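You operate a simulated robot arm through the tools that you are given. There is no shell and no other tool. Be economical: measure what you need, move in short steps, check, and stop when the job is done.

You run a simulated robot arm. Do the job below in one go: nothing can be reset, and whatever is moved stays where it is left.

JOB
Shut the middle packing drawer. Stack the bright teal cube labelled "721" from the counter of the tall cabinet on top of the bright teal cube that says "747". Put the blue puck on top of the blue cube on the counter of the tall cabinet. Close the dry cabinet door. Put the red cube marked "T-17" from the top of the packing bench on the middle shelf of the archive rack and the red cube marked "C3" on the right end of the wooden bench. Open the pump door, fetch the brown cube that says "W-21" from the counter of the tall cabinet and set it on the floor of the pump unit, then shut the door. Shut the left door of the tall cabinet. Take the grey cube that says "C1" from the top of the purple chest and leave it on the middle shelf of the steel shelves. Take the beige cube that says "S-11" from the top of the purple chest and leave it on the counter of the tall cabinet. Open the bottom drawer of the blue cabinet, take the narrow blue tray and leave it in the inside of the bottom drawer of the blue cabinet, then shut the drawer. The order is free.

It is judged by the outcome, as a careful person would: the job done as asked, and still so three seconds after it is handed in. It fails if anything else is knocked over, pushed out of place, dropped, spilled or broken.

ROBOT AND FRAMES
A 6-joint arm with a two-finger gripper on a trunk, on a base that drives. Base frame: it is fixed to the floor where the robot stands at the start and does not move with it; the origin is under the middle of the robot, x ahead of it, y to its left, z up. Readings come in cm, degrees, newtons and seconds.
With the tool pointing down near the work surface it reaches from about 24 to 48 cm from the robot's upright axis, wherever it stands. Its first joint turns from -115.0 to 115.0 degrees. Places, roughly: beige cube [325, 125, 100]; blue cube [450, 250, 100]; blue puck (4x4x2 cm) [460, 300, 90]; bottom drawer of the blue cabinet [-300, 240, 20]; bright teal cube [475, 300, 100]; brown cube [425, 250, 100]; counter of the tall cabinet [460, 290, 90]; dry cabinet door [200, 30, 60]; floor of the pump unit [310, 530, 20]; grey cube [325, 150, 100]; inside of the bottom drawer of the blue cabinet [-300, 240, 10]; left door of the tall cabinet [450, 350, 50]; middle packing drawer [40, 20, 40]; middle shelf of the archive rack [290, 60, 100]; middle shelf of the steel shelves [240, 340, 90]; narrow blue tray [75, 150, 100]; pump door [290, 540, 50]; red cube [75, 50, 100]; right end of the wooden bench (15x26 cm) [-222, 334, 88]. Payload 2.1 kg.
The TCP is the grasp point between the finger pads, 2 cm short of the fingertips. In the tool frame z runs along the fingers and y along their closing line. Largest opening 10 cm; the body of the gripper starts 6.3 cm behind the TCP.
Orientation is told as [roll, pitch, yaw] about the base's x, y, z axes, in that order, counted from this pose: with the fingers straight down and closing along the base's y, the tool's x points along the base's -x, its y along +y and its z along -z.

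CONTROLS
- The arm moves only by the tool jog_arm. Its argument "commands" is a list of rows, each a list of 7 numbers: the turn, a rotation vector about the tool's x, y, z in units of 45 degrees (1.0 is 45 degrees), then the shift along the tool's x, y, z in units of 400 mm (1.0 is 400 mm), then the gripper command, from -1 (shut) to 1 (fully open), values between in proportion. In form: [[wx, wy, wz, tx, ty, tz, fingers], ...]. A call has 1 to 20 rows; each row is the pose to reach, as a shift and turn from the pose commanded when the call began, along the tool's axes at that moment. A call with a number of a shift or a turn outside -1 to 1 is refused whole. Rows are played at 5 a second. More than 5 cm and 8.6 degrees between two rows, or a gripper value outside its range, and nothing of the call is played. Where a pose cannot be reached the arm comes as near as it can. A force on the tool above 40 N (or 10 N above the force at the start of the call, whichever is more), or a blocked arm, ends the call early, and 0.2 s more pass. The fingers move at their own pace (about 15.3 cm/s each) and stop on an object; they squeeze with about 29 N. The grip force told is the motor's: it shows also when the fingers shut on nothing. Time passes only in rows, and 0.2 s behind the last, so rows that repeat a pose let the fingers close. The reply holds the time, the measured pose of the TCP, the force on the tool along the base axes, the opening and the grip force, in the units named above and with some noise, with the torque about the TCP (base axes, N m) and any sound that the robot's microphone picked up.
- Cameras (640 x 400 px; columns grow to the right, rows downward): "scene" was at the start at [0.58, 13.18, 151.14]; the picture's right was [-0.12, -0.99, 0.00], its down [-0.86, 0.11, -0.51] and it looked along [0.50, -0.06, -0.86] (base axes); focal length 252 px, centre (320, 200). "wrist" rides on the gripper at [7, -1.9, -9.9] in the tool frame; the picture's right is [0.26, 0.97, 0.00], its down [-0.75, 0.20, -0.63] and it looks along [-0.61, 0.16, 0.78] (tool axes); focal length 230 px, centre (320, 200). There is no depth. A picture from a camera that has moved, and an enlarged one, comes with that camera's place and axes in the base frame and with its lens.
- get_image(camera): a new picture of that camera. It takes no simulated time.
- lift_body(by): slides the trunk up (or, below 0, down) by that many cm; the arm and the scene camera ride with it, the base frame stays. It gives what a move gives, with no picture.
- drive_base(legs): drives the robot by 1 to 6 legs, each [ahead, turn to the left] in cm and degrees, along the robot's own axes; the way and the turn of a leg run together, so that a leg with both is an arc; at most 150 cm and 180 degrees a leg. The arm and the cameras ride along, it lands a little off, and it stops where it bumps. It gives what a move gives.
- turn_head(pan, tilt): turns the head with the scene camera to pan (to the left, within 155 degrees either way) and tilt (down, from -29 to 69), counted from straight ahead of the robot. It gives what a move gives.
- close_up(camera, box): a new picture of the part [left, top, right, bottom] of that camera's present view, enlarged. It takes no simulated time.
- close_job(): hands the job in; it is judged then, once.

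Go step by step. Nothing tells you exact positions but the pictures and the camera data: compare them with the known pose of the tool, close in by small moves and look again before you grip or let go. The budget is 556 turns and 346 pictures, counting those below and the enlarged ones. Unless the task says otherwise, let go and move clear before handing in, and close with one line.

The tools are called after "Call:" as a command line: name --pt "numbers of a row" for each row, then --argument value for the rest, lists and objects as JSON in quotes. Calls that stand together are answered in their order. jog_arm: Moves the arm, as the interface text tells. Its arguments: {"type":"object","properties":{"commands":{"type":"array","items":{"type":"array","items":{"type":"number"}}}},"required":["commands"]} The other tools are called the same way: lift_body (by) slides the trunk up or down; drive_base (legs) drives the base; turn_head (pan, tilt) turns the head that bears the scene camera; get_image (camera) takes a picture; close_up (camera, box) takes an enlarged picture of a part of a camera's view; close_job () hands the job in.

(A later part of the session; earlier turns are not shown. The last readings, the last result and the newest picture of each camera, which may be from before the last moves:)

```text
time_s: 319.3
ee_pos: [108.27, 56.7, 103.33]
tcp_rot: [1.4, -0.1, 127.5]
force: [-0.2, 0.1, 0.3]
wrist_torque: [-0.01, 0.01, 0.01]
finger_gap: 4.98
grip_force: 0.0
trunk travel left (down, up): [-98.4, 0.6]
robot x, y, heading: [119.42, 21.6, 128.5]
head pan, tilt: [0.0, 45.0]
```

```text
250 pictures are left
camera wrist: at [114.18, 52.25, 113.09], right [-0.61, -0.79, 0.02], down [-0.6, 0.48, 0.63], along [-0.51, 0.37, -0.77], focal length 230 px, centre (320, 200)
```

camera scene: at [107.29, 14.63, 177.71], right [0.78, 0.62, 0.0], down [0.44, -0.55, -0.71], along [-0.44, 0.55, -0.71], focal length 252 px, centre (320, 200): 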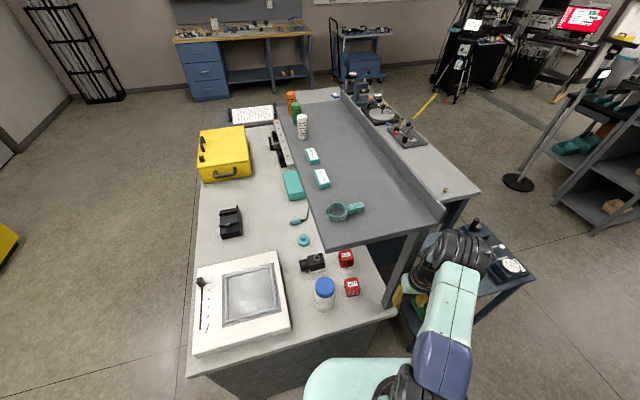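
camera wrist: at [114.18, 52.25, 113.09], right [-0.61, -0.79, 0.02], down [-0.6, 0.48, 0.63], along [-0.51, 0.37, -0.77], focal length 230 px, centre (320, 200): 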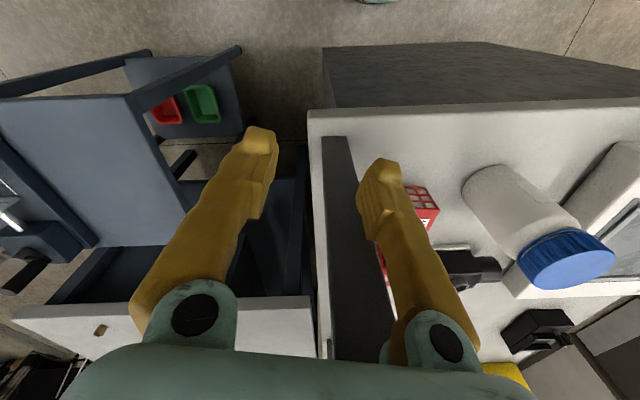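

The arm touched the riser's leg while turning, but everything still stands. I'll turn back, retract the arm and take a better look.

Call:
drive_base --legs '[[0, -22]]'

Call:
jog_arm --pt "0 0 0 0.05 0.06 0 0" --pt "0 0 0 0.1 0.12 0 0" --pt "0 0 0 0.15 0.18 0 0.5" --pt "0 0 0 0.15 0.22 0 0.5"

Call:
turn_head --pan 30 --tilt 45

Call:
get_image --camera "scene"

```text
time_s: 320.9
ee_pos: [122.28, 58.36, 103.34]
tcp_rot: [1.2, -0.1, 105.5]
force: [0.8, -0.1, 0.3]
wrist_torque: [0.0, 0.0, -0.02]
finger_gap: 5.0
grip_force: 0.0
trunk travel left (down, up): [-98.4, 0.6]
robot x, y, heading: [119.67, 21.34, 106.2]
head pan, tilt: [0.0, 45.0]
```

```text
time_s: 321.9
ee_pos: [115.25, 50.27, 103.34]
tcp_rot: [1.3, 0.0, 105.4]
force: [-0.1, 0.3, -0.5]
wrist_torque: [0.01, 0.0, -0.05]
finger_gap: 7.51
grip_force: 0.1
trunk travel left (down, up): [-98.4, 0.6]
robot x, y, heading: [120.24, 21.42, 106.2]
head pan, tilt: [0.0, 45.0]
```

```text
time_s: 322.8
ee_pos: [115.35, 50.28, 103.53]
tcp_rot: [1.4, -0.2, 105.3]
force: [0.5, 0.5, 0.4]
wrist_torque: [0.02, 0.0, -0.01]
finger_gap: 7.51
grip_force: 0.0
trunk travel left (down, up): [-98.4, 0.6]
robot x, y, heading: [119.73, 21.4, 106.0]
head pan, tilt: [30.0, 45.0]
```

```text
249 pictures are left
camera scene: at [102.0, 17.55, 177.71], right [0.69, 0.72, 0.0], down [0.51, -0.49, -0.71], along [-0.51, 0.49, -0.71], focal length 252 px, centre (320, 200)
```

scene: 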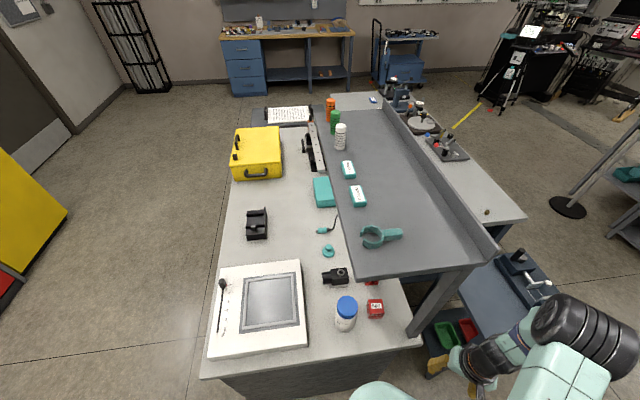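

Call:
jog_arm --pt "0 -0.14 0 0 0 0 0.5" --pt "0 -0.28 0 0 0 0 0.5" --pt "0 -0.42 0 0 0 0 0.5" --pt "0 -0.556 0 0 0 0 0.5"

Call:
drive_base --legs '[[0, 34]]'

Call:
get_image --camera "wrist"

Call:
turn_head --pan 0 --tilt 50

Call:
get_image --camera "scene"

```text
time_s: 323.8
ee_pos: [115.42, 50.11, 103.41]
tcp_rot: [1.5, -25.1, 104.8]
force: [0.2, -0.1, 0.0]
wrist_torque: [-0.01, -0.01, -0.02]
finger_gap: 7.48
grip_force: 0.1
out of reach, approached as far as the arm can: row 1
trunk travel left (down, up): [-98.4, 0.6]
robot x, y, heading: [119.59, 21.24, 106.6]
head pan, tilt: [30.0, 45.0]
```

```text
time_s: 325.9
ee_pos: [100.07, 42.99, 103.5]
tcp_rot: [1.5, -25.1, 138.8]
force: [-0.3, 0.1, -0.6]
wrist_torque: [-0.01, -0.01, -0.04]
finger_gap: 7.53
grip_force: 0.1
trunk travel left (down, up): [-98.4, 0.6]
robot x, y, heading: [119.36, 21.91, 140.0]
head pan, tilt: [30.0, 45.0]
```

```text
248 pictures are left
camera wrist: at [109.36, 37.49, 109.39], right [-0.45, -0.89, -0.09], down [-0.43, 0.13, 0.89], along [-0.78, 0.44, -0.44], focal length 230 px, centre (320, 200)
```

wrist: 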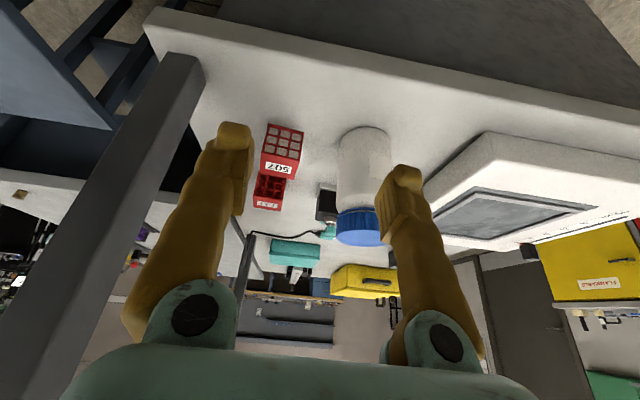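

```text
time_s: 326.8
ee_pos: [100.11, 42.94, 103.54]
tcp_rot: [1.5, -25.1, 138.6]
force: [0.2, 0.2, -0.7]
wrist_torque: [-0.05, 0.01, 0.0]
finger_gap: 7.49
grip_force: 0.0
trunk travel left (down, up): [-98.4, 0.6]
robot x, y, heading: [119.65, 21.56, 140.1]
head pan, tilt: [0.0, 50.0]
```

```text
247 pictures are left
camera scene: at [109.32, 11.9, 177.02], right [0.64, 0.77, 0.0], down [0.59, -0.49, -0.64], along [-0.49, 0.41, -0.77], focal length 252 px, centre (320, 200)
```

scene: 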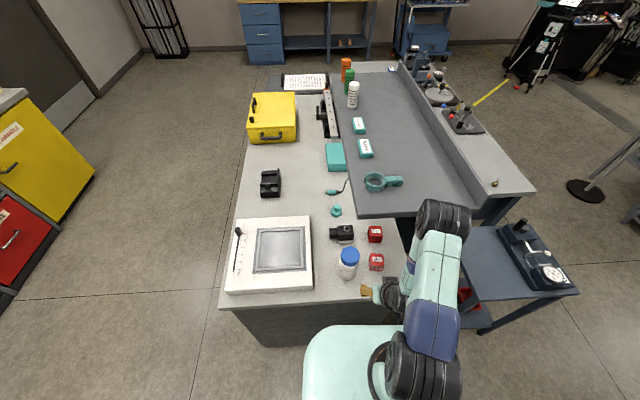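

T-17 is under the riser shelf, behind the 507 cube, so the arm must come in low. I'll back off a little, lower the trunk and reconfigure.

Call:
drive_base --legs '[[-10, 0]]'

Call:
jog_arm --pt "0 0 0 -0.04 0 -0.08 0.5" --pt "0 0 0 -0.08 0 -0.16 0.5" --pt "0 0 0 -0.12 0 -0.24 0.5" --pt "0 0 0 -0.148 0 -0.317 0.5"

Call:
lift_body --by -16

Call:
get_image --camera "scene"

```text
time_s: 328.0
ee_pos: [106.77, 37.2, 103.16]
tcp_rot: [1.4, -24.7, 138.8]
force: [0.2, -1.0, 1.1]
wrist_torque: [-0.04, -0.03, 0.01]
finger_gap: 7.51
grip_force: 0.0
trunk travel left (down, up): [-98.4, 0.6]
robot x, y, heading: [127.45, 15.17, 140.2]
head pan, tilt: [0.0, 50.0]
```

```text
time_s: 329.0
ee_pos: [105.35, 39.73, 117.33]
tcp_rot: [1.4, -24.4, 138.8]
force: [-0.2, -0.3, -0.9]
wrist_torque: [0.0, -0.04, -0.01]
finger_gap: 7.5
grip_force: 0.0
out of reach, approached as far as the arm can: row 1, 2, 3, 4
trunk travel left (down, up): [-98.4, 0.6]
robot x, y, heading: [127.19, 14.92, 140.2]
head pan, tilt: [0.0, 50.0]
```

```text
time_s: 330.8
ee_pos: [105.64, 39.38, 101.32]
tcp_rot: [1.4, -24.7, 138.8]
force: [-0.7, 0.6, 0.8]
wrist_torque: [0.0, 0.02, 0.0]
finger_gap: 7.52
grip_force: 0.0
trunk travel left (down, up): [-82.4, 16.6]
robot x, y, heading: [127.08, 14.81, 140.3]
head pan, tilt: [0.0, 50.0]
```

```text
246 pictures are left
camera scene: at [116.93, 5.59, 161.02], right [0.64, 0.77, 0.0], down [0.59, -0.49, -0.64], along [-0.49, 0.41, -0.77], focal length 252 px, centre (320, 200)
```

scene: 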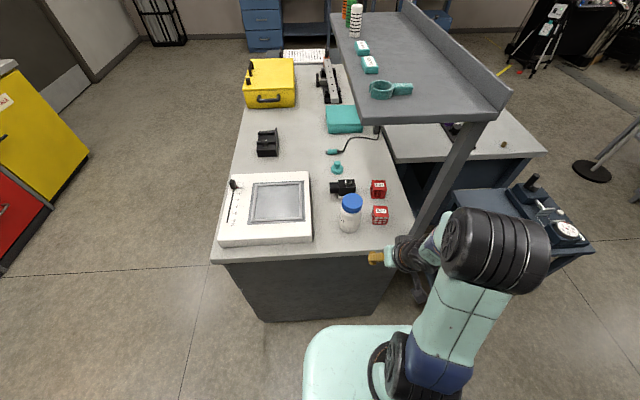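

Call:
drive_base --legs '[[15.5, 0]]'

Call:
jog_arm --pt "0 0 0 -0.08 -0.02 0.037 0.5" --pt "0 0 0 -0.16 -0.04 0.075 0.5" --pt "0 0 0 -0.24 -0.06 0.112 0.5"

Call:
get_image --camera "scene"

Call:
get_image --camera "wrist"

```text
time_s: 332.2
ee_pos: [93.8, 49.38, 101.39]
tcp_rot: [1.5, -24.7, 138.8]
force: [0.3, -0.3, 0.2]
wrist_torque: [0.01, 0.04, 0.01]
finger_gap: 7.52
grip_force: 0.1
trunk travel left (down, up): [-82.4, 16.6]
robot x, y, heading: [115.5, 25.61, 140.2]
head pan, tilt: [0.0, 50.0]
```

```text
time_s: 333.0
ee_pos: [87.59, 57.55, 101.45]
tcp_rot: [1.4, -25.0, 138.8]
force: [1.3, 0.4, 0.3]
wrist_torque: [-0.02, -0.03, 0.06]
finger_gap: 7.5
grip_force: 0.1
trunk travel left (down, up): [-82.4, 16.6]
robot x, y, heading: [115.43, 25.37, 140.1]
head pan, tilt: [0.0, 50.0]
```

```text
245 pictures are left
camera scene: at [105.56, 14.76, 160.99], right [0.64, 0.77, 0.0], down [0.59, -0.49, -0.65], along [-0.5, 0.42, -0.76], focal length 252 px, centre (320, 200)
```

scene: 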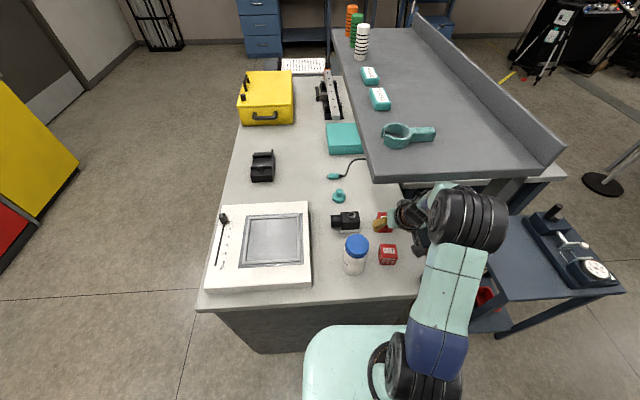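

```text
244 pictures are left
camera wrist: at [96.89, 52.1, 107.4], right [-0.45, -0.89, -0.09], down [-0.43, 0.13, 0.89], along [-0.78, 0.44, -0.44], focal length 230 px, centre (320, 200)
```

wrist: 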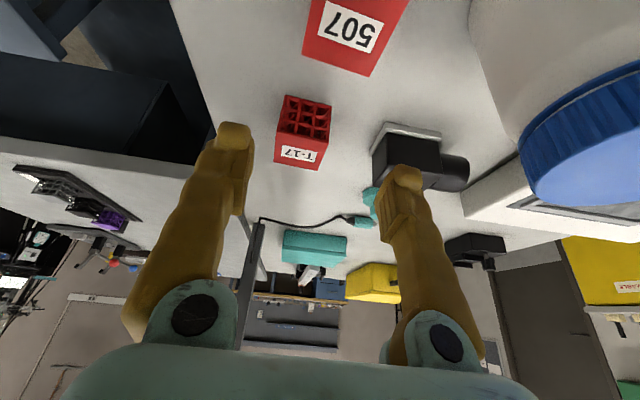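

Call:
jog_arm --pt "0 0 0 -0.045 -0.015 0.021 0.5" --pt "0 0 0 -0.09 -0.025 0.042 0.5"

Call:
lift_body --by -4

Call:
get_image --camera "wrist"

Call:
get_image --camera "scene"

```text
time_s: 333.6
ee_pos: [85.06, 61.52, 100.74]
tcp_rot: [1.6, -24.3, 138.6]
force: [-3.7, 1.9, 0.3]
wrist_torque: [-0.17, -0.31, -0.02]
finger_gap: 7.51
grip_force: 0.1
trunk travel left (down, up): [-82.4, 16.6]
robot x, y, heading: [115.45, 25.25, 140.4]
head pan, tilt: [0.0, 50.0]
```

```text
time_s: 334.4
ee_pos: [84.76, 61.58, 97.21]
tcp_rot: [1.5, -24.6, 138.7]
force: [-1.0, -0.7, 0.3]
wrist_torque: [-0.02, 0.01, 0.0]
finger_gap: 7.5
grip_force: 0.0
trunk travel left (down, up): [-78.4, 20.6]
robot x, y, heading: [115.47, 25.34, 140.2]
head pan, tilt: [0.0, 50.0]
```

```text
243 pictures are left
camera wrist: at [94.06, 56.05, 103.14], right [-0.45, -0.89, -0.08], down [-0.44, 0.14, 0.89], along [-0.78, 0.44, -0.45], focal length 230 px, centre (320, 200)
```

wrist: 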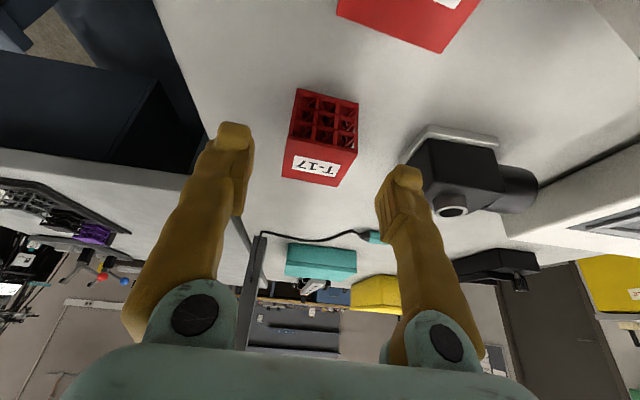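

```text
242 pictures are left
camera scene: at [104.89, 15.63, 157.01], right [0.64, 0.77, 0.0], down [0.59, -0.49, -0.64], along [-0.49, 0.41, -0.77], focal length 252 px, centre (320, 200)
```

scene: 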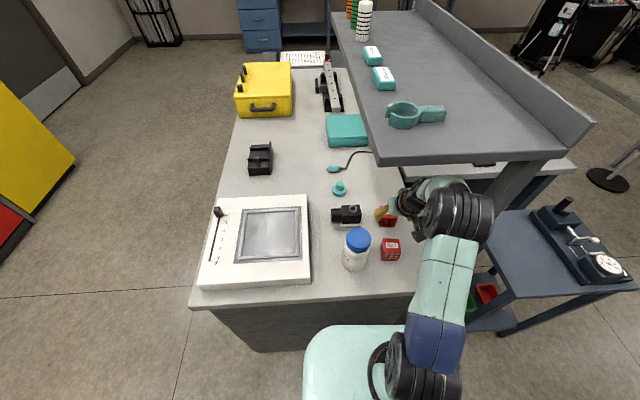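

Call:
lift_body --by -6

Call:
jog_arm --pt "0 0 0 -0.03 0.012 0.014 0.5" --pt "0 0 0 -0.06 0.012 0.028 0.5" --pt "0 0 0 -0.095 0.012 0.044 0.5"

Call:
get_image --camera "wrist"

```text
time_s: 335.4
ee_pos: [84.94, 61.46, 91.23]
tcp_rot: [1.6, -24.6, 138.9]
force: [0.7, 0.0, 0.9]
wrist_torque: [0.0, -0.02, -0.05]
finger_gap: 7.51
grip_force: 0.0
trunk travel left (down, up): [-72.4, 26.6]
robot x, y, heading: [115.21, 25.33, 140.3]
head pan, tilt: [0.0, 50.0]
```

```text
time_s: 336.2
ee_pos: [82.27, 63.79, 90.81]
tcp_rot: [2.1, -25.0, 138.7]
force: [-1.0, -0.6, 0.6]
wrist_torque: [0.02, 0.0, -0.01]
finger_gap: 7.5
grip_force: 0.1
out of reach, approached as far as the arm can: row 3
trunk travel left (down, up): [-72.4, 26.6]
robot x, y, heading: [115.12, 24.93, 139.9]
head pan, tilt: [0.0, 50.0]
```

```text
241 pictures are left
camera wrist: at [91.56, 58.35, 96.63], right [-0.45, -0.89, -0.08], down [-0.43, 0.14, 0.89], along [-0.78, 0.44, -0.44], focal length 230 px, centre (320, 200)
```

wrist: 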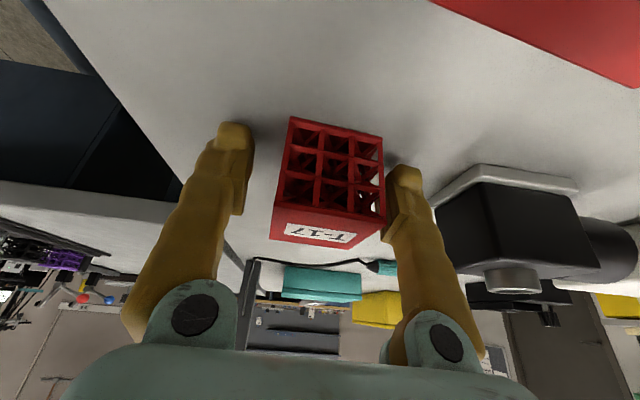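

Call:
jog_arm --pt "0 0 0 0 0 0 -1" --pt "0 0 0 0 0 0 -1" --pt "0 0 0 0 0 0 -1" --pt "0 0 0 0 0 0 -1"

Call:
get_image --camera "wrist"

```text
time_s: 337.2
ee_pos: [82.21, 63.67, 90.66]
tcp_rot: [2.0, -25.0, 138.7]
force: [-0.7, 0.3, 0.0]
wrist_torque: [-0.02, 0.02, -0.01]
finger_gap: 4.87
grip_force: 28.5
trunk travel left (down, up): [-72.4, 26.6]
robot x, y, heading: [115.48, 25.14, 140.1]
head pan, tilt: [0.0, 50.0]
```

```text
240 pictures are left
camera wrist: at [91.56, 58.32, 96.66], right [-0.45, -0.89, -0.08], down [-0.43, 0.14, 0.89], along [-0.78, 0.44, -0.44], focal length 230 px, centre (320, 200)
```

wrist: 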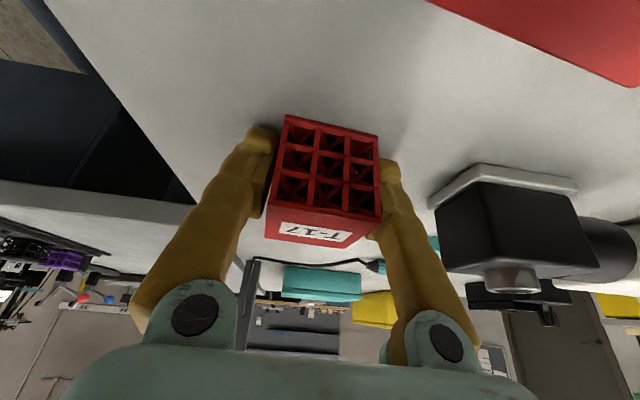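

Call:
lift_body --by 4

Call:
lift_body --by 3.5

Call:
get_image --camera "scene"

Call:
get_image --camera "wrist"

```text
time_s: 338.1
ee_pos: [82.19, 63.69, 94.77]
tcp_rot: [2.0, -25.0, 138.8]
force: [-0.5, 0.0, -0.1]
wrist_torque: [0.02, -0.01, 0.03]
finger_gap: 4.88
grip_force: 29.5
trunk travel left (down, up): [-76.4, 22.6]
robot x, y, heading: [115.56, 25.4, 140.1]
head pan, tilt: [0.0, 50.0]
```

```text
time_s: 338.8
ee_pos: [82.21, 63.79, 98.18]
tcp_rot: [2.0, -25.1, 138.6]
force: [-0.1, 0.0, -1.6]
wrist_torque: [0.0, 0.0, 0.0]
finger_gap: 4.85
grip_force: 28.9
trunk travel left (down, up): [-79.9, 19.1]
robot x, y, heading: [115.41, 25.56, 140.1]
head pan, tilt: [0.0, 50.0]
```

```text
239 pictures are left
camera scene: at [104.91, 15.62, 158.52], right [0.64, 0.77, 0.0], down [0.59, -0.49, -0.64], along [-0.49, 0.41, -0.77], focal length 252 px, centre (320, 200)
```

scene: 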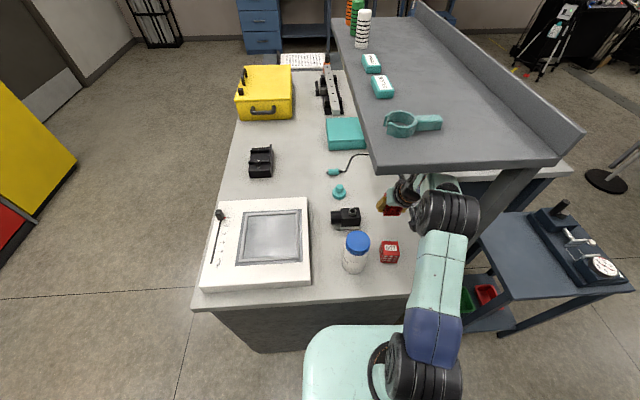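

```text
238 pictures are left
camera wrist: at [91.55, 58.32, 104.16], right [-0.45, -0.89, -0.08], down [-0.43, 0.14, 0.89], along [-0.78, 0.44, -0.44], focal length 230 px, centre (320, 200)
```

wrist: 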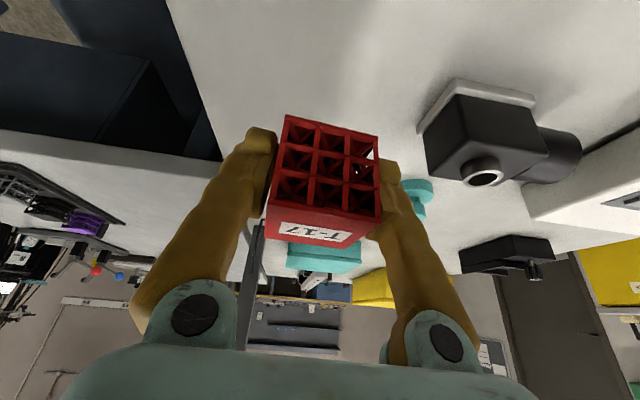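

Call:
drive_base --legs '[[-28, 0]]'

Call:
get_image --camera "scene"

```text
time_s: 340.8
ee_pos: [103.6, 45.87, 98.29]
tcp_rot: [2.0, -24.9, 138.6]
force: [0.0, -0.2, -1.4]
wrist_torque: [-0.01, 0.03, 0.01]
finger_gap: 4.86
grip_force: 29.3
trunk travel left (down, up): [-79.9, 19.1]
robot x, y, heading: [136.79, 7.24, 139.9]
head pan, tilt: [0.0, 50.0]
```

```text
237 pictures are left
camera scene: at [126.26, -2.23, 158.51], right [0.64, 0.77, 0.0], down [0.59, -0.49, -0.64], along [-0.49, 0.41, -0.77], focal length 252 px, centre (320, 200)
```

scene: 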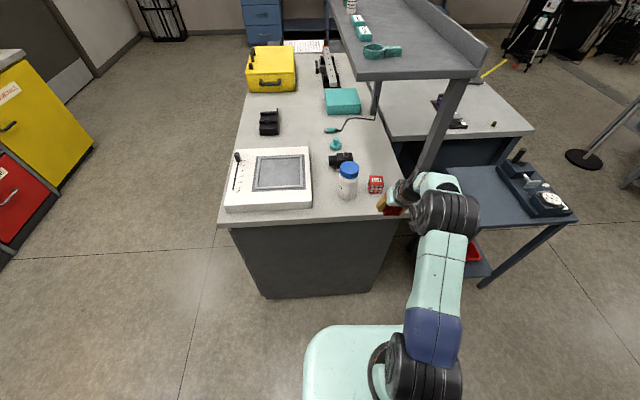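

Call:
jog_arm --pt "0 0 0 0.1 0 -0.047 -1" --pt "0 0 0 0.2 0 -0.094 -1" --pt "0 0 0 0.3 0 -0.14 -1" --pt "0 0 0 0.38 0 -0.177 -1"

Call:
drive_base --legs '[[-5, 0], [0, -90]]'

Call:
turn_head --pan -15 --tilt 25

Call:
get_image --camera "scene"

```text
time_s: 341.8
ee_pos: [116.68, 34.83, 98.19]
tcp_rot: [2.0, -24.9, 138.4]
force: [0.2, -0.3, -0.4]
wrist_torque: [-0.01, -0.03, -0.01]
finger_gap: 4.84
grip_force: 29.2
trunk travel left (down, up): [-79.9, 19.1]
robot x, y, heading: [136.39, 7.31, 139.8]
head pan, tilt: [0.0, 50.0]
```

```text
time_s: 346.5
ee_pos: [168.21, 24.31, 98.15]
tcp_rot: [2.0, -25.0, 48.8]
force: [0.1, 0.0, 0.2]
wrist_torque: [0.01, -0.01, 0.02]
finger_gap: 4.86
grip_force: 28.8
trunk travel left (down, up): [-79.9, 19.1]
robot x, y, heading: [140.42, 3.87, 50.0]
head pan, tilt: [0.0, 50.0]
```

```text
time_s: 347.4
ee_pos: [168.16, 24.19, 98.14]
tcp_rot: [2.0, -25.1, 48.9]
force: [-0.1, 0.1, -0.3]
wrist_torque: [-0.05, 0.02, 0.02]
finger_gap: 4.84
grip_force: 29.0
trunk travel left (down, up): [-79.9, 19.1]
robot x, y, heading: [140.35, 3.82, 50.0]
head pan, tilt: [-15.0, 25.0]
```

```text
236 pictures are left
camera scene: at [133.45, 13.77, 162.26], right [0.58, -0.82, 0.0], down [-0.35, -0.24, -0.91], along [0.74, 0.52, -0.42], focal length 252 px, centre (320, 200)
```

scene: 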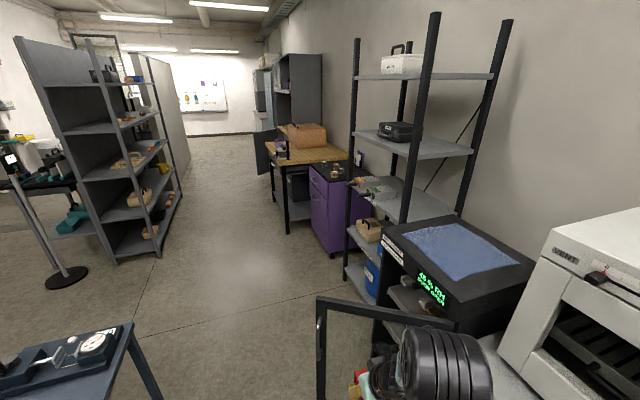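

Call:
close_up --camera "scene" --box '[320, 150, 448, 230]'

Call:
close_up --camera "scene" --box '[20, 20, 276, 180]'

```text
5.00 times, centred on (384, 190) of scene
camera zoom: at [133.45, 13.77, 162.26], right [0.58, -0.82, 0.0], down [-0.35, -0.24, -0.91], along [0.74, 0.52, -0.42], focal length 1260 px, centre (0, 250)
```

zoom: 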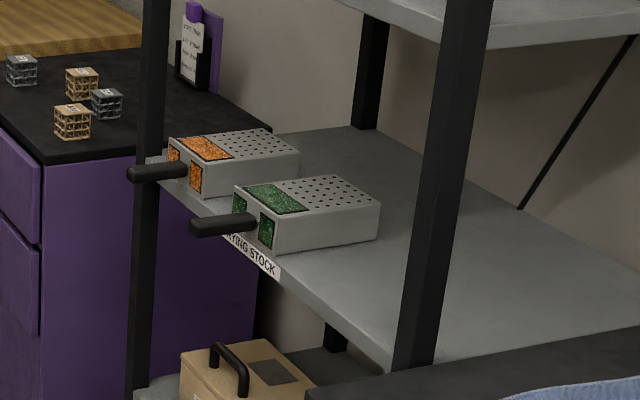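

```text
2.50 times, centred on (148, 100) of scene
camera zoom: at [133.45, 13.77, 162.26], right [0.58, -0.82, 0.0], down [-0.35, -0.24, -0.91], along [0.74, 0.52, -0.42], focal length 630 px, centre (750, 450)
```

zoom: 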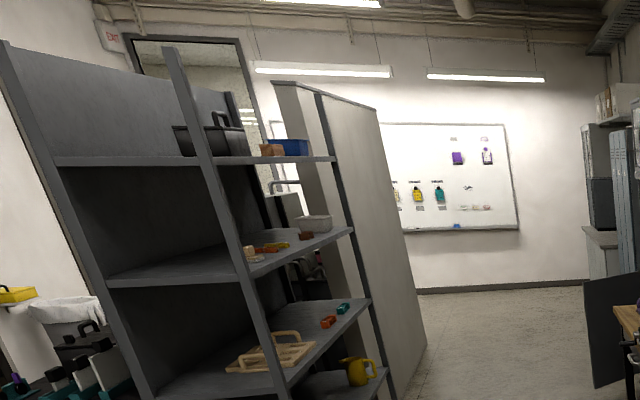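

The middle (third) shelf of the archive rack has free space right of the two boxes. I'll drive around the open dry-cabinet door to face the rack.

Call:
drive_base --legs '[[0, 32.4], [49, 0], [0, -29.3], [84, 0], [0, -90]]'

Call:
turn_head --pan 0 --tilt 30

Call:
get_image --camera "scene"

```text
time_s: 361.3
ee_pos: [218.34, 93.95, 98.11]
tcp_rot: [2.0, -24.9, -38.9]
force: [-0.6, 0.2, -0.1]
wrist_torque: [0.02, 0.01, -0.02]
finger_gap: 4.86
grip_force: 28.9
trunk travel left (down, up): [-79.9, 19.1]
robot x, y, heading: [197.45, 120.71, -37.9]
head pan, tilt: [-15.0, 25.0]
```

```text
time_s: 362.1
ee_pos: [218.34, 94.04, 98.33]
tcp_rot: [2.0, -25.0, -38.9]
force: [1.4, -0.2, -0.9]
wrist_torque: [0.0, 0.02, 0.01]
finger_gap: 4.86
grip_force: 29.3
trunk travel left (down, up): [-79.9, 19.1]
robot x, y, heading: [196.91, 121.11, -37.5]
head pan, tilt: [0.0, 30.0]
```

```text
233 pictures are left
camera scene: at [207.77, 130.1, 161.47], right [-0.61, -0.79, 0.0], down [-0.4, 0.3, -0.87], along [0.69, -0.53, -0.5], focal length 252 px, centre (320, 200)
```

scene: 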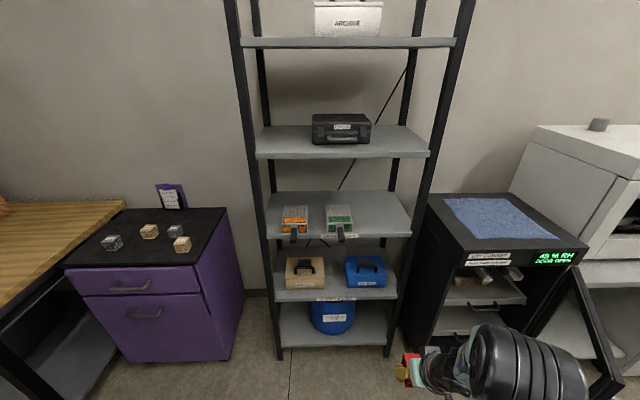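

Call:
lift_body --by 4

Call:
drive_base --legs '[[45, 0]]'

Call:
get_image --camera "scene"

Call:
get_image --camera "wrist"

```text
time_s: 362.9
ee_pos: [218.3, 94.15, 102.19]
tcp_rot: [2.1, -25.0, -38.8]
force: [-0.4, -0.2, -1.1]
wrist_torque: [-0.01, -0.01, -0.02]
finger_gap: 4.82
grip_force: 28.8
trunk travel left (down, up): [-83.9, 15.1]
robot x, y, heading: [196.73, 120.62, -37.8]
head pan, tilt: [0.0, 30.0]
```

```text
time_s: 365.6
ee_pos: [253.98, 66.87, 102.32]
tcp_rot: [2.1, -25.0, -38.7]
force: [0.6, -0.4, -0.8]
wrist_torque: [0.0, 0.02, -0.01]
finger_gap: 4.86
grip_force: 29.0
trunk travel left (down, up): [-83.9, 15.1]
robot x, y, heading: [232.38, 93.68, -37.4]
head pan, tilt: [0.0, 30.0]
```

```text
232 pictures are left
camera scene: at [243.33, 102.91, 165.47], right [-0.61, -0.8, 0.0], down [-0.4, 0.3, -0.87], along [0.69, -0.53, -0.5], focal length 252 px, centre (320, 200)
```

scene: 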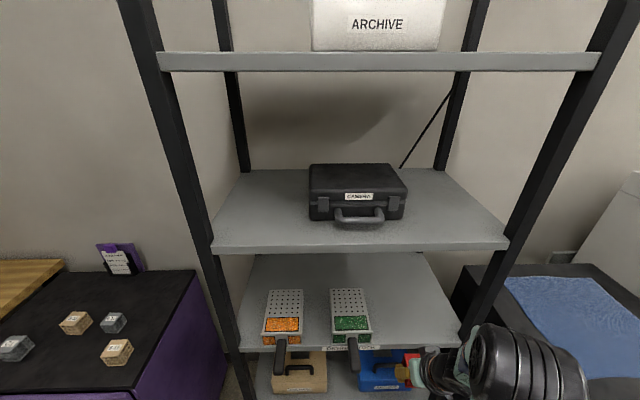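

```text
231 pictures are left
camera wrist: at [244.48, 71.61, 108.14], right [0.41, 0.91, -0.08], down [0.43, -0.12, 0.89], along [0.8, -0.4, -0.44], focal length 230 px, centre (320, 200)
```

wrist: 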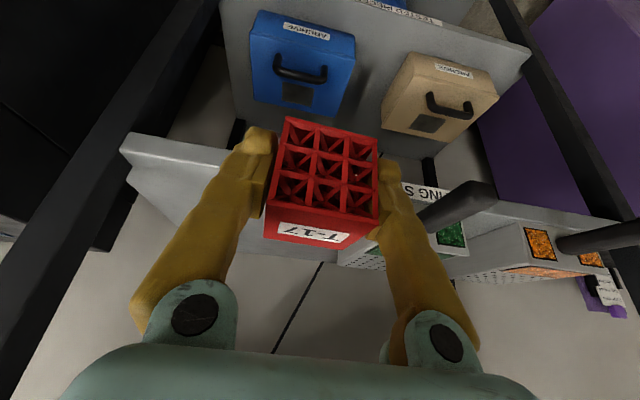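

Call:
jog_arm --pt "0 0 0 0 -0.05 0 -1" --pt "0 0 0 0 -0.1 0 -1"

Call:
drive_base --legs '[[8, 0]]'

Call:
jog_arm --pt "0 0 0 -0.08 0 0.037 -1" --pt "0 0 0 -0.16 0 0.075 -1"

Call:
get_image --camera "wrist"

Call:
get_image --camera "scene"

```text
time_s: 366.2
ee_pos: [251.51, 63.68, 102.17]
tcp_rot: [2.1, -25.1, -38.6]
force: [0.6, 0.0, -0.5]
wrist_torque: [-0.02, 0.0, -0.01]
finger_gap: 4.84
grip_force: 29.1
trunk travel left (down, up): [-83.9, 15.1]
robot x, y, heading: [232.48, 93.71, -37.7]
head pan, tilt: [0.0, 30.0]
```

```text
time_s: 367.3
ee_pos: [256.95, 59.62, 102.72]
tcp_rot: [2.1, -25.8, -38.8]
force: [-0.3, 0.7, -1.5]
wrist_torque: [-0.03, -0.06, 0.04]
finger_gap: 4.84
grip_force: 29.4
trunk travel left (down, up): [-83.9, 15.1]
robot x, y, heading: [239.11, 88.84, -37.2]
head pan, tilt: [0.0, 30.0]
```

```text
time_s: 367.9
ee_pos: [263.14, 54.79, 102.42]
tcp_rot: [1.9, -25.2, -38.7]
force: [-0.8, 0.0, 0.5]
wrist_torque: [-0.03, -0.04, 0.01]
finger_gap: 4.86
grip_force: 29.1
trunk travel left (down, up): [-83.9, 15.1]
robot x, y, heading: [239.39, 88.5, -37.2]
head pan, tilt: [0.0, 30.0]
```

```text
230 pictures are left
camera wrist: at [253.72, 59.43, 108.27], right [0.41, 0.91, -0.08], down [0.43, -0.12, 0.9], along [0.8, -0.4, -0.44], focal length 230 px, centre (320, 200)
```

wrist: 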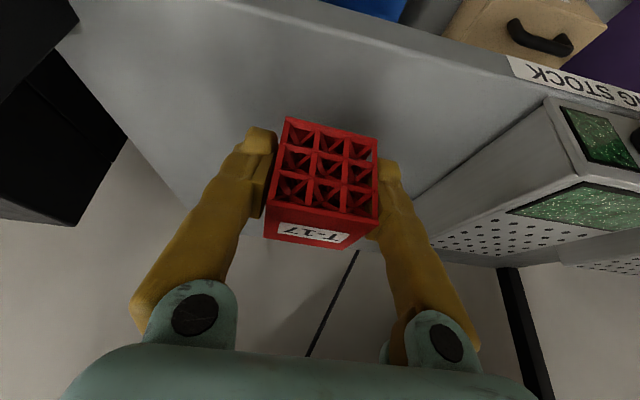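

```text
229 pictures are left
camera scene: at [249.62, 98.1, 165.48], right [-0.61, -0.8, 0.0], down [-0.4, 0.3, -0.87], along [0.69, -0.52, -0.5], focal length 252 px, centre (320, 200)
```

scene: 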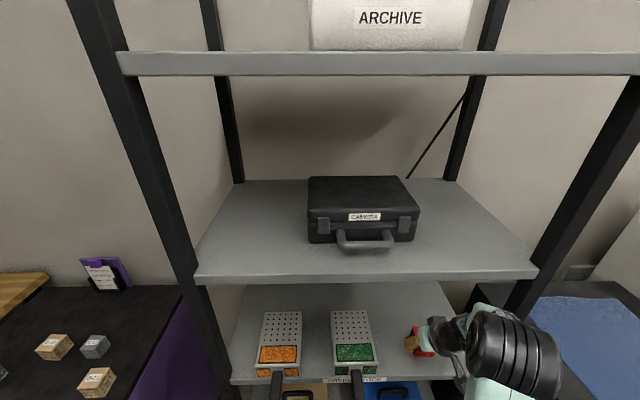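

Call:
jog_arm --pt "0 0 0 -0.045 0 0.021 -1" --pt "0 0 0 -0.09 0 0.042 -1"

Call:
jog_arm --pt "0 0 0 0.01 0 0.0225 -1" --pt "0 0 0 0.02 0 0.045 -1" --pt "0 0 0 0.03 0 0.068 -1" --pt "0 0 0 0.038 0 0.085 -1" --pt "0 0 0 0.047 0 0.102 -1" --pt "0 0 0 0.056 0 0.12 -1" --pt "0 0 0 0.065 0 0.138 -1" --pt "0 0 0 0.073 0 0.155 -1" --pt "0 0 0 0.08 0 0.17 -1"

```text
time_s: 368.5
ee_pos: [266.56, 52.28, 102.34]
tcp_rot: [2.0, -25.2, -38.8]
force: [-1.1, 0.0, -0.9]
wrist_torque: [0.01, -0.01, 0.03]
finger_gap: 4.86
grip_force: 29.1
trunk travel left (down, up): [-83.9, 15.1]
robot x, y, heading: [238.89, 88.99, -37.4]
head pan, tilt: [0.0, 30.0]
```

```text
time_s: 369.8
ee_pos: [266.62, 52.45, 98.32]
tcp_rot: [1.6, -26.1, -38.7]
force: [-3.9, 5.0, 17.1]
wrist_torque: [-0.07, 0.41, -0.11]
finger_gap: 4.87
grip_force: 28.7
trunk travel left (down, up): [-83.9, 15.1]
robot x, y, heading: [239.18, 88.48, -36.8]
head pan, tilt: [0.0, 30.0]
stopped in row 6: the force on the tool passed its limit at 44 N (the readings are from after the stop); the commanded pose is now the measured one
```

Call:
jog_arm --pt "0 0 0 0 0 -0.004 -1" --pt "0 0 0 0 0 -0.004 0.2" --pt "0 0 0 0 0 -0.004 0.4" --pt "0 0 0 0 0 -0.004 0.4"

Call:
get_image --camera "wrist"

```text
time_s: 370.8
ee_pos: [266.73, 52.51, 98.2]
tcp_rot: [1.5, -25.9, -38.6]
force: [7.6, 9.0, 14.8]
wrist_torque: [-0.22, 0.18, -0.02]
finger_gap: 6.22
grip_force: 0.1
trunk travel left (down, up): [-83.9, 15.1]
robot x, y, heading: [239.28, 88.42, -37.3]
head pan, tilt: [0.0, 30.0]
```

```text
228 pictures are left
camera wrist: at [257.19, 57.3, 104.04], right [0.41, 0.91, -0.09], down [0.43, -0.1, 0.9], along [0.81, -0.41, -0.43], focal length 230 px, centre (320, 200)
```

wrist: 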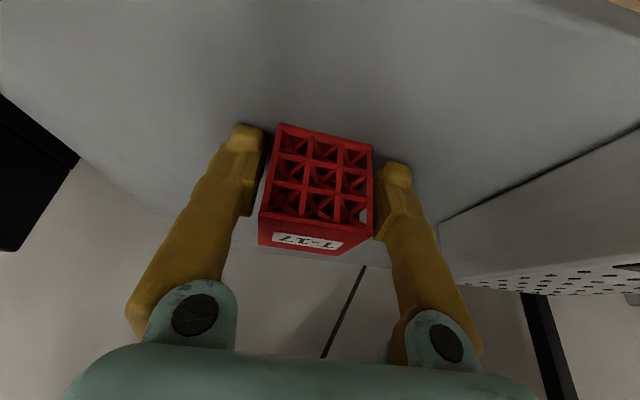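

Call:
jog_arm --pt "0 0 0 -0.004 0 -0.01 0.4" --pt "0 0 0 -0.008 0 -0.02 0.5" --pt "0 0 0 -0.008 0 -0.02 0.5"

Call:
get_image --camera "wrist"

```text
time_s: 371.6
ee_pos: [266.59, 52.15, 99.02]
tcp_rot: [1.7, -25.8, -38.8]
force: [-0.4, -0.1, 0.8]
wrist_torque: [0.01, 0.02, 0.0]
finger_gap: 7.49
grip_force: 0.0
trunk travel left (down, up): [-83.9, 15.1]
robot x, y, heading: [238.99, 88.76, -37.1]
head pan, tilt: [0.0, 30.0]
```

```text
227 pictures are left
camera wrist: at [257.04, 56.88, 104.75], right [0.41, 0.91, -0.09], down [0.43, -0.11, 0.9], along [0.81, -0.41, -0.43], focal length 230 px, centre (320, 200)
```

wrist: 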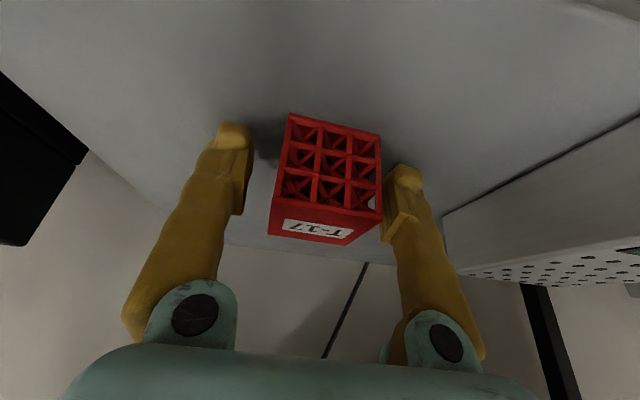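

Call:
drive_base --legs '[[-30, 0]]'

Call:
get_image --camera "scene"

```text
time_s: 373.6
ee_pos: [242.68, 70.32, 99.04]
tcp_rot: [1.7, -25.6, -38.7]
force: [-0.2, -0.7, -1.0]
wrist_torque: [0.01, -0.04, 0.0]
finger_gap: 7.52
grip_force: 0.0
trunk travel left (down, up): [-83.9, 15.1]
robot x, y, heading: [215.41, 107.14, -37.2]
head pan, tilt: [0.0, 30.0]
```

```text
226 pictures are left
camera scene: at [225.94, 116.12, 165.46], right [-0.61, -0.8, 0.0], down [-0.4, 0.3, -0.87], along [0.69, -0.52, -0.5], focal length 252 px, centre (320, 200)
```

scene: 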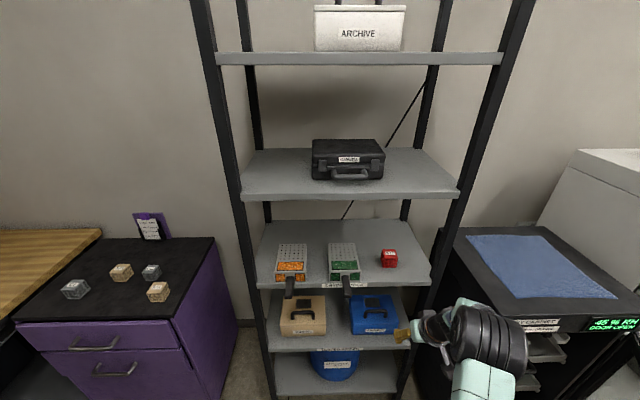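

T-17 is on the middle shelf. Next the dry-cabinet door: it is hinged on its right and about 60° open, so I'll push it from its outer side. I'll drive to a spot facing it.

Call:
jog_arm --pt "0 -0.15 0 0.05 0 -0.02 -1" --pt "0 -0.3 0 0.08 0 -0.035 -1" --pt "0 -0.44 0 0.08 0 -0.035 -1"

Call:
drive_base --legs '[[-23, 0], [0, -90], [105, 0], [0, 135]]'

Call:
turn_head --pan 0 --tilt 35

Call:
get_image --camera "scene"

```text
time_s: 374.4
ee_pos: [239.71, 72.56, 98.88]
tcp_rot: [2.3, -45.5, -39.8]
force: [0.3, 0.3, 0.3]
wrist_torque: [0.02, -0.01, 0.02]
finger_gap: 0.01
grip_force: 29.4
out of reach, approached as far as the arm can: row 1, 2
trunk travel left (down, up): [-83.9, 15.1]
robot x, y, heading: [215.01, 106.69, -37.0]
head pan, tilt: [0.0, 30.0]
```

```text
time_s: 390.5
ee_pos: [175.29, 30.3, 98.87]
tcp_rot: [2.2, -45.5, 4.5]
force: [-0.8, 0.8, -0.2]
wrist_torque: [-0.01, 0.03, -0.01]
finger_gap: 0.0
grip_force: 28.8
trunk travel left (down, up): [-83.9, 15.1]
robot x, y, heading: [132.92, 38.1, 6.4]
head pan, tilt: [0.0, 30.0]
```

```text
time_s: 391.2
ee_pos: [175.32, 30.45, 98.83]
tcp_rot: [2.2, -45.6, 4.4]
force: [-0.7, 0.6, 0.2]
wrist_torque: [0.04, 0.01, -0.03]
finger_gap: 0.0
grip_force: 29.3
trunk travel left (down, up): [-83.9, 15.1]
robot x, y, heading: [133.54, 37.76, 6.5]
head pan, tilt: [0.0, 35.0]
```

```text
225 pictures are left
camera scene: at [134.59, 52.12, 164.69], right [0.12, -0.99, 0.0], down [-0.57, -0.07, -0.82], along [0.81, 0.1, -0.57], focal length 252 px, centre (320, 200)
```

scene: 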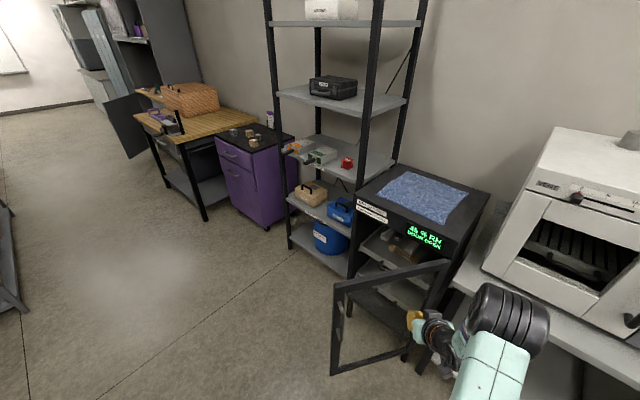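

Call:
close_up --camera "scene" --box '[310, 240, 470, 390]'

```text
2.67 times, centred on (390, 315) of scene
camera zoom: at [134.59, 52.12, 164.69], right [0.12, -0.99, 0.0], down [-0.57, -0.07, -0.82], along [0.81, 0.1, -0.57], focal length 672 px, centre (133, -107)
```

zoom: 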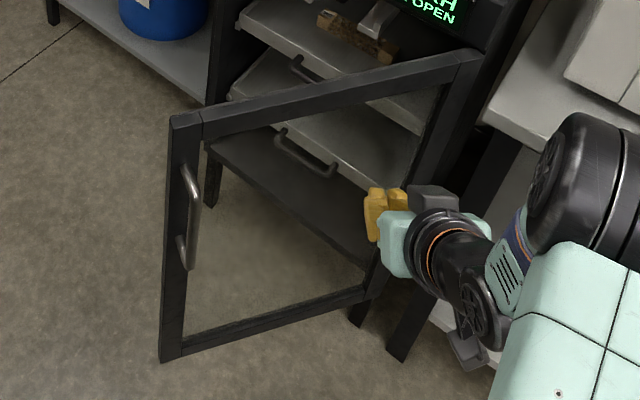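

Call:
drive_base --legs '[[0, -6.5]]'

Call:
jog_arm --pt "0 0 0 0 0.11 0 -1" --pt "0 0 0 0 0.22 0 -1" --pt "0 0 0 0 0.33 0 -1" --pt "0 0 0 0 0.44 0 -1" --pt "0 0 0 0 0.54 0 -1"

Call:
lift_body --by -8.5

Call:
get_image --camera "scene"

```text
time_s: 392.1
ee_pos: [174.25, 25.82, 98.87]
tcp_rot: [2.2, -45.6, -2.0]
force: [0.4, -1.0, 0.0]
wrist_torque: [0.02, 0.01, 0.03]
finger_gap: 0.01
grip_force: 29.1
trunk travel left (down, up): [-83.9, 15.1]
robot x, y, heading: [133.33, 38.03, 0.2]
head pan, tilt: [0.0, 35.0]
```

```text
time_s: 393.3
ee_pos: [174.37, 47.44, 99.39]
tcp_rot: [2.1, -45.6, -1.9]
force: [-0.7, -0.5, 0.5]
wrist_torque: [-0.04, -0.01, 0.0]
finger_gap: 0.0
grip_force: 29.2
trunk travel left (down, up): [-83.9, 15.1]
robot x, y, heading: [133.4, 38.11, 0.1]
head pan, tilt: [0.0, 35.0]
```

```text
time_s: 394.5
ee_pos: [174.44, 47.24, 91.0]
tcp_rot: [2.2, -45.6, -2.0]
force: [0.4, -0.1, -0.9]
wrist_torque: [0.03, 0.02, 0.02]
finger_gap: 0.0
grip_force: 28.9
trunk travel left (down, up): [-75.4, 23.6]
robot x, y, heading: [133.54, 37.61, 0.2]
head pan, tilt: [0.0, 35.0]
```

```text
223 pictures are left
camera scene: at [136.17, 51.9, 156.19], right [0.0, -1.0, 0.0], down [-0.57, 0.0, -0.82], along [0.82, 0.0, -0.57], focal length 252 px, centre (320, 200)
```

scene: 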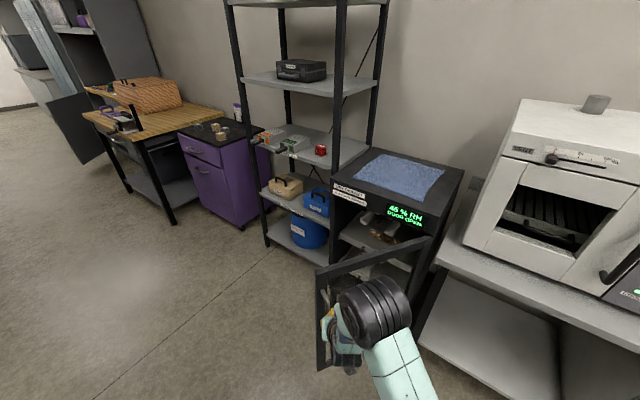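

Call:
get_image --camera "wrist"

Call:
close_up --camera "scene" --box '[300, 230, 460, 380]'

```text
222 pictures are left
camera wrist: at [162.48, 45.32, 92.75], right [-0.17, 0.97, -0.16], down [0.08, 0.17, 0.98], along [0.98, 0.16, -0.1], focal length 230 px, centre (320, 200)
```

wrist: 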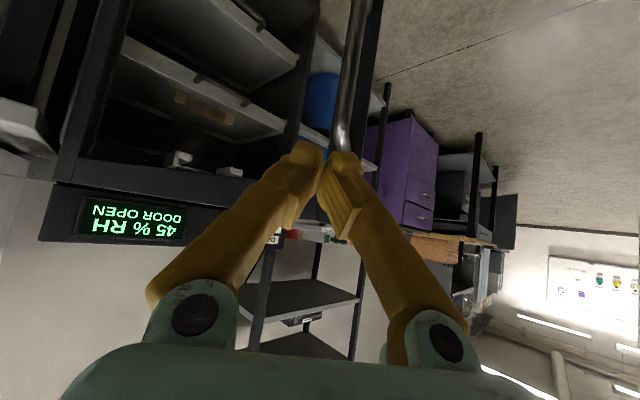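

```text
2.67 times, centred on (380, 305) of scene
camera zoom: at [136.17, 51.9, 156.19], right [0.0, -1.0, 0.0], down [-0.57, 0.0, -0.82], along [0.82, 0.0, -0.57], focal length 672 px, centre (160, -80)
```

zoom: 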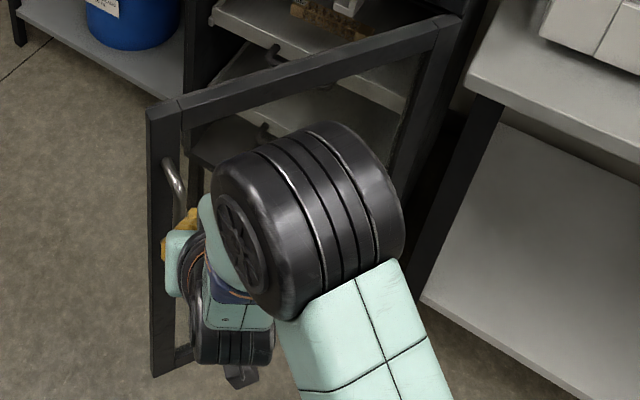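

Call:
drive_base --legs '[[16, 0]]'

Call:
get_image --camera "wrist"

Call:
close_up --camera "scene" --box '[300, 230, 460, 380]'

```text
time_s: 395.9
ee_pos: [190.33, 47.27, 91.05]
tcp_rot: [2.2, -45.6, -2.0]
force: [0.6, 0.9, -0.5]
wrist_torque: [0.02, -0.01, 0.0]
finger_gap: 0.0
grip_force: 29.2
trunk travel left (down, up): [-75.4, 23.6]
robot x, y, heading: [149.23, 37.95, 0.2]
head pan, tilt: [0.0, 35.0]
```

```text
220 pictures are left
camera wrist: at [178.43, 45.37, 92.77], right [-0.17, 0.97, -0.16], down [0.08, 0.17, 0.98], along [0.98, 0.16, -0.1], focal length 230 px, centre (320, 200)
```

wrist: 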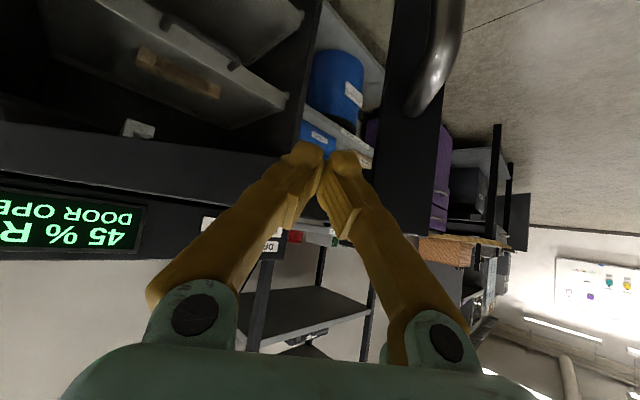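

```text
2.67 times, centred on (380, 305) of scene
camera zoom: at [152.07, 51.97, 156.2], right [0.0, -1.0, 0.0], down [-0.57, 0.0, -0.82], along [0.82, 0.0, -0.57], focal length 672 px, centre (160, -80)
```

zoom: 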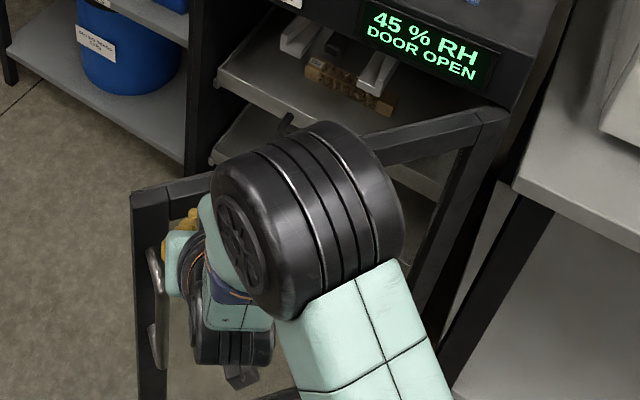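

Call:
drive_base --legs '[[12, 0]]'

Call:
close_up --camera "scene" --box '[300, 230, 460, 380]'

Call:
get_image --camera "wrist"

```text
time_s: 397.2
ee_pos: [202.44, 47.24, 90.89]
tcp_rot: [2.2, -45.6, -2.1]
force: [0.6, -0.9, -0.1]
wrist_torque: [0.01, -0.03, 0.01]
finger_gap: 0.0
grip_force: 28.6
trunk travel left (down, up): [-75.4, 23.6]
robot x, y, heading: [161.3, 37.94, 0.4]
head pan, tilt: [0.0, 35.0]
```

```text
2.67 times, centred on (380, 305) of scene
camera zoom: at [164.08, 52.0, 156.2], right [0.0, -1.0, 0.0], down [-0.57, 0.0, -0.82], along [0.82, 0.0, -0.57], focal length 672 px, centre (160, -80)
```

zoom: 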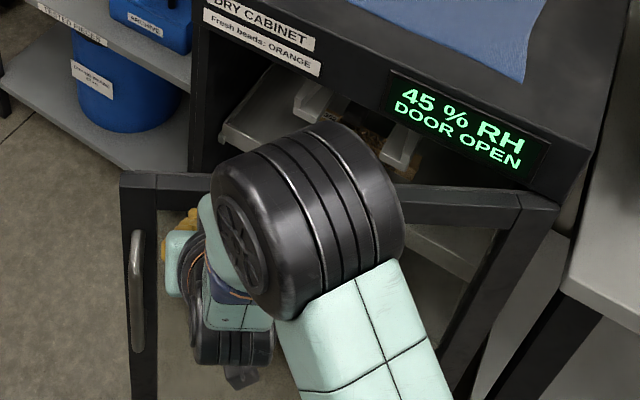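

```text
217 pictures are left
camera wrist: at [190.41, 45.43, 92.76], right [-0.17, 0.97, -0.16], down [0.08, 0.17, 0.98], along [0.98, 0.16, -0.1], focal length 230 px, centre (320, 200)
```

wrist: 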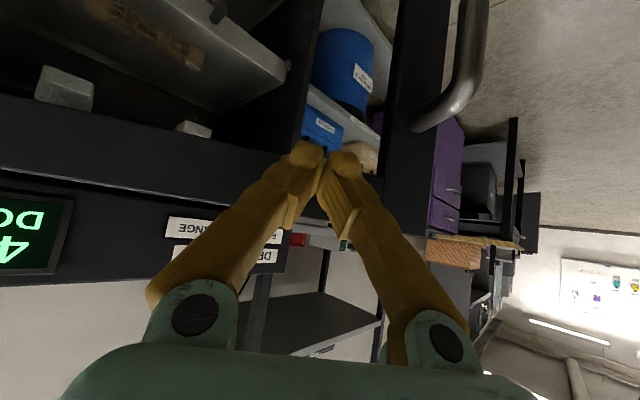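

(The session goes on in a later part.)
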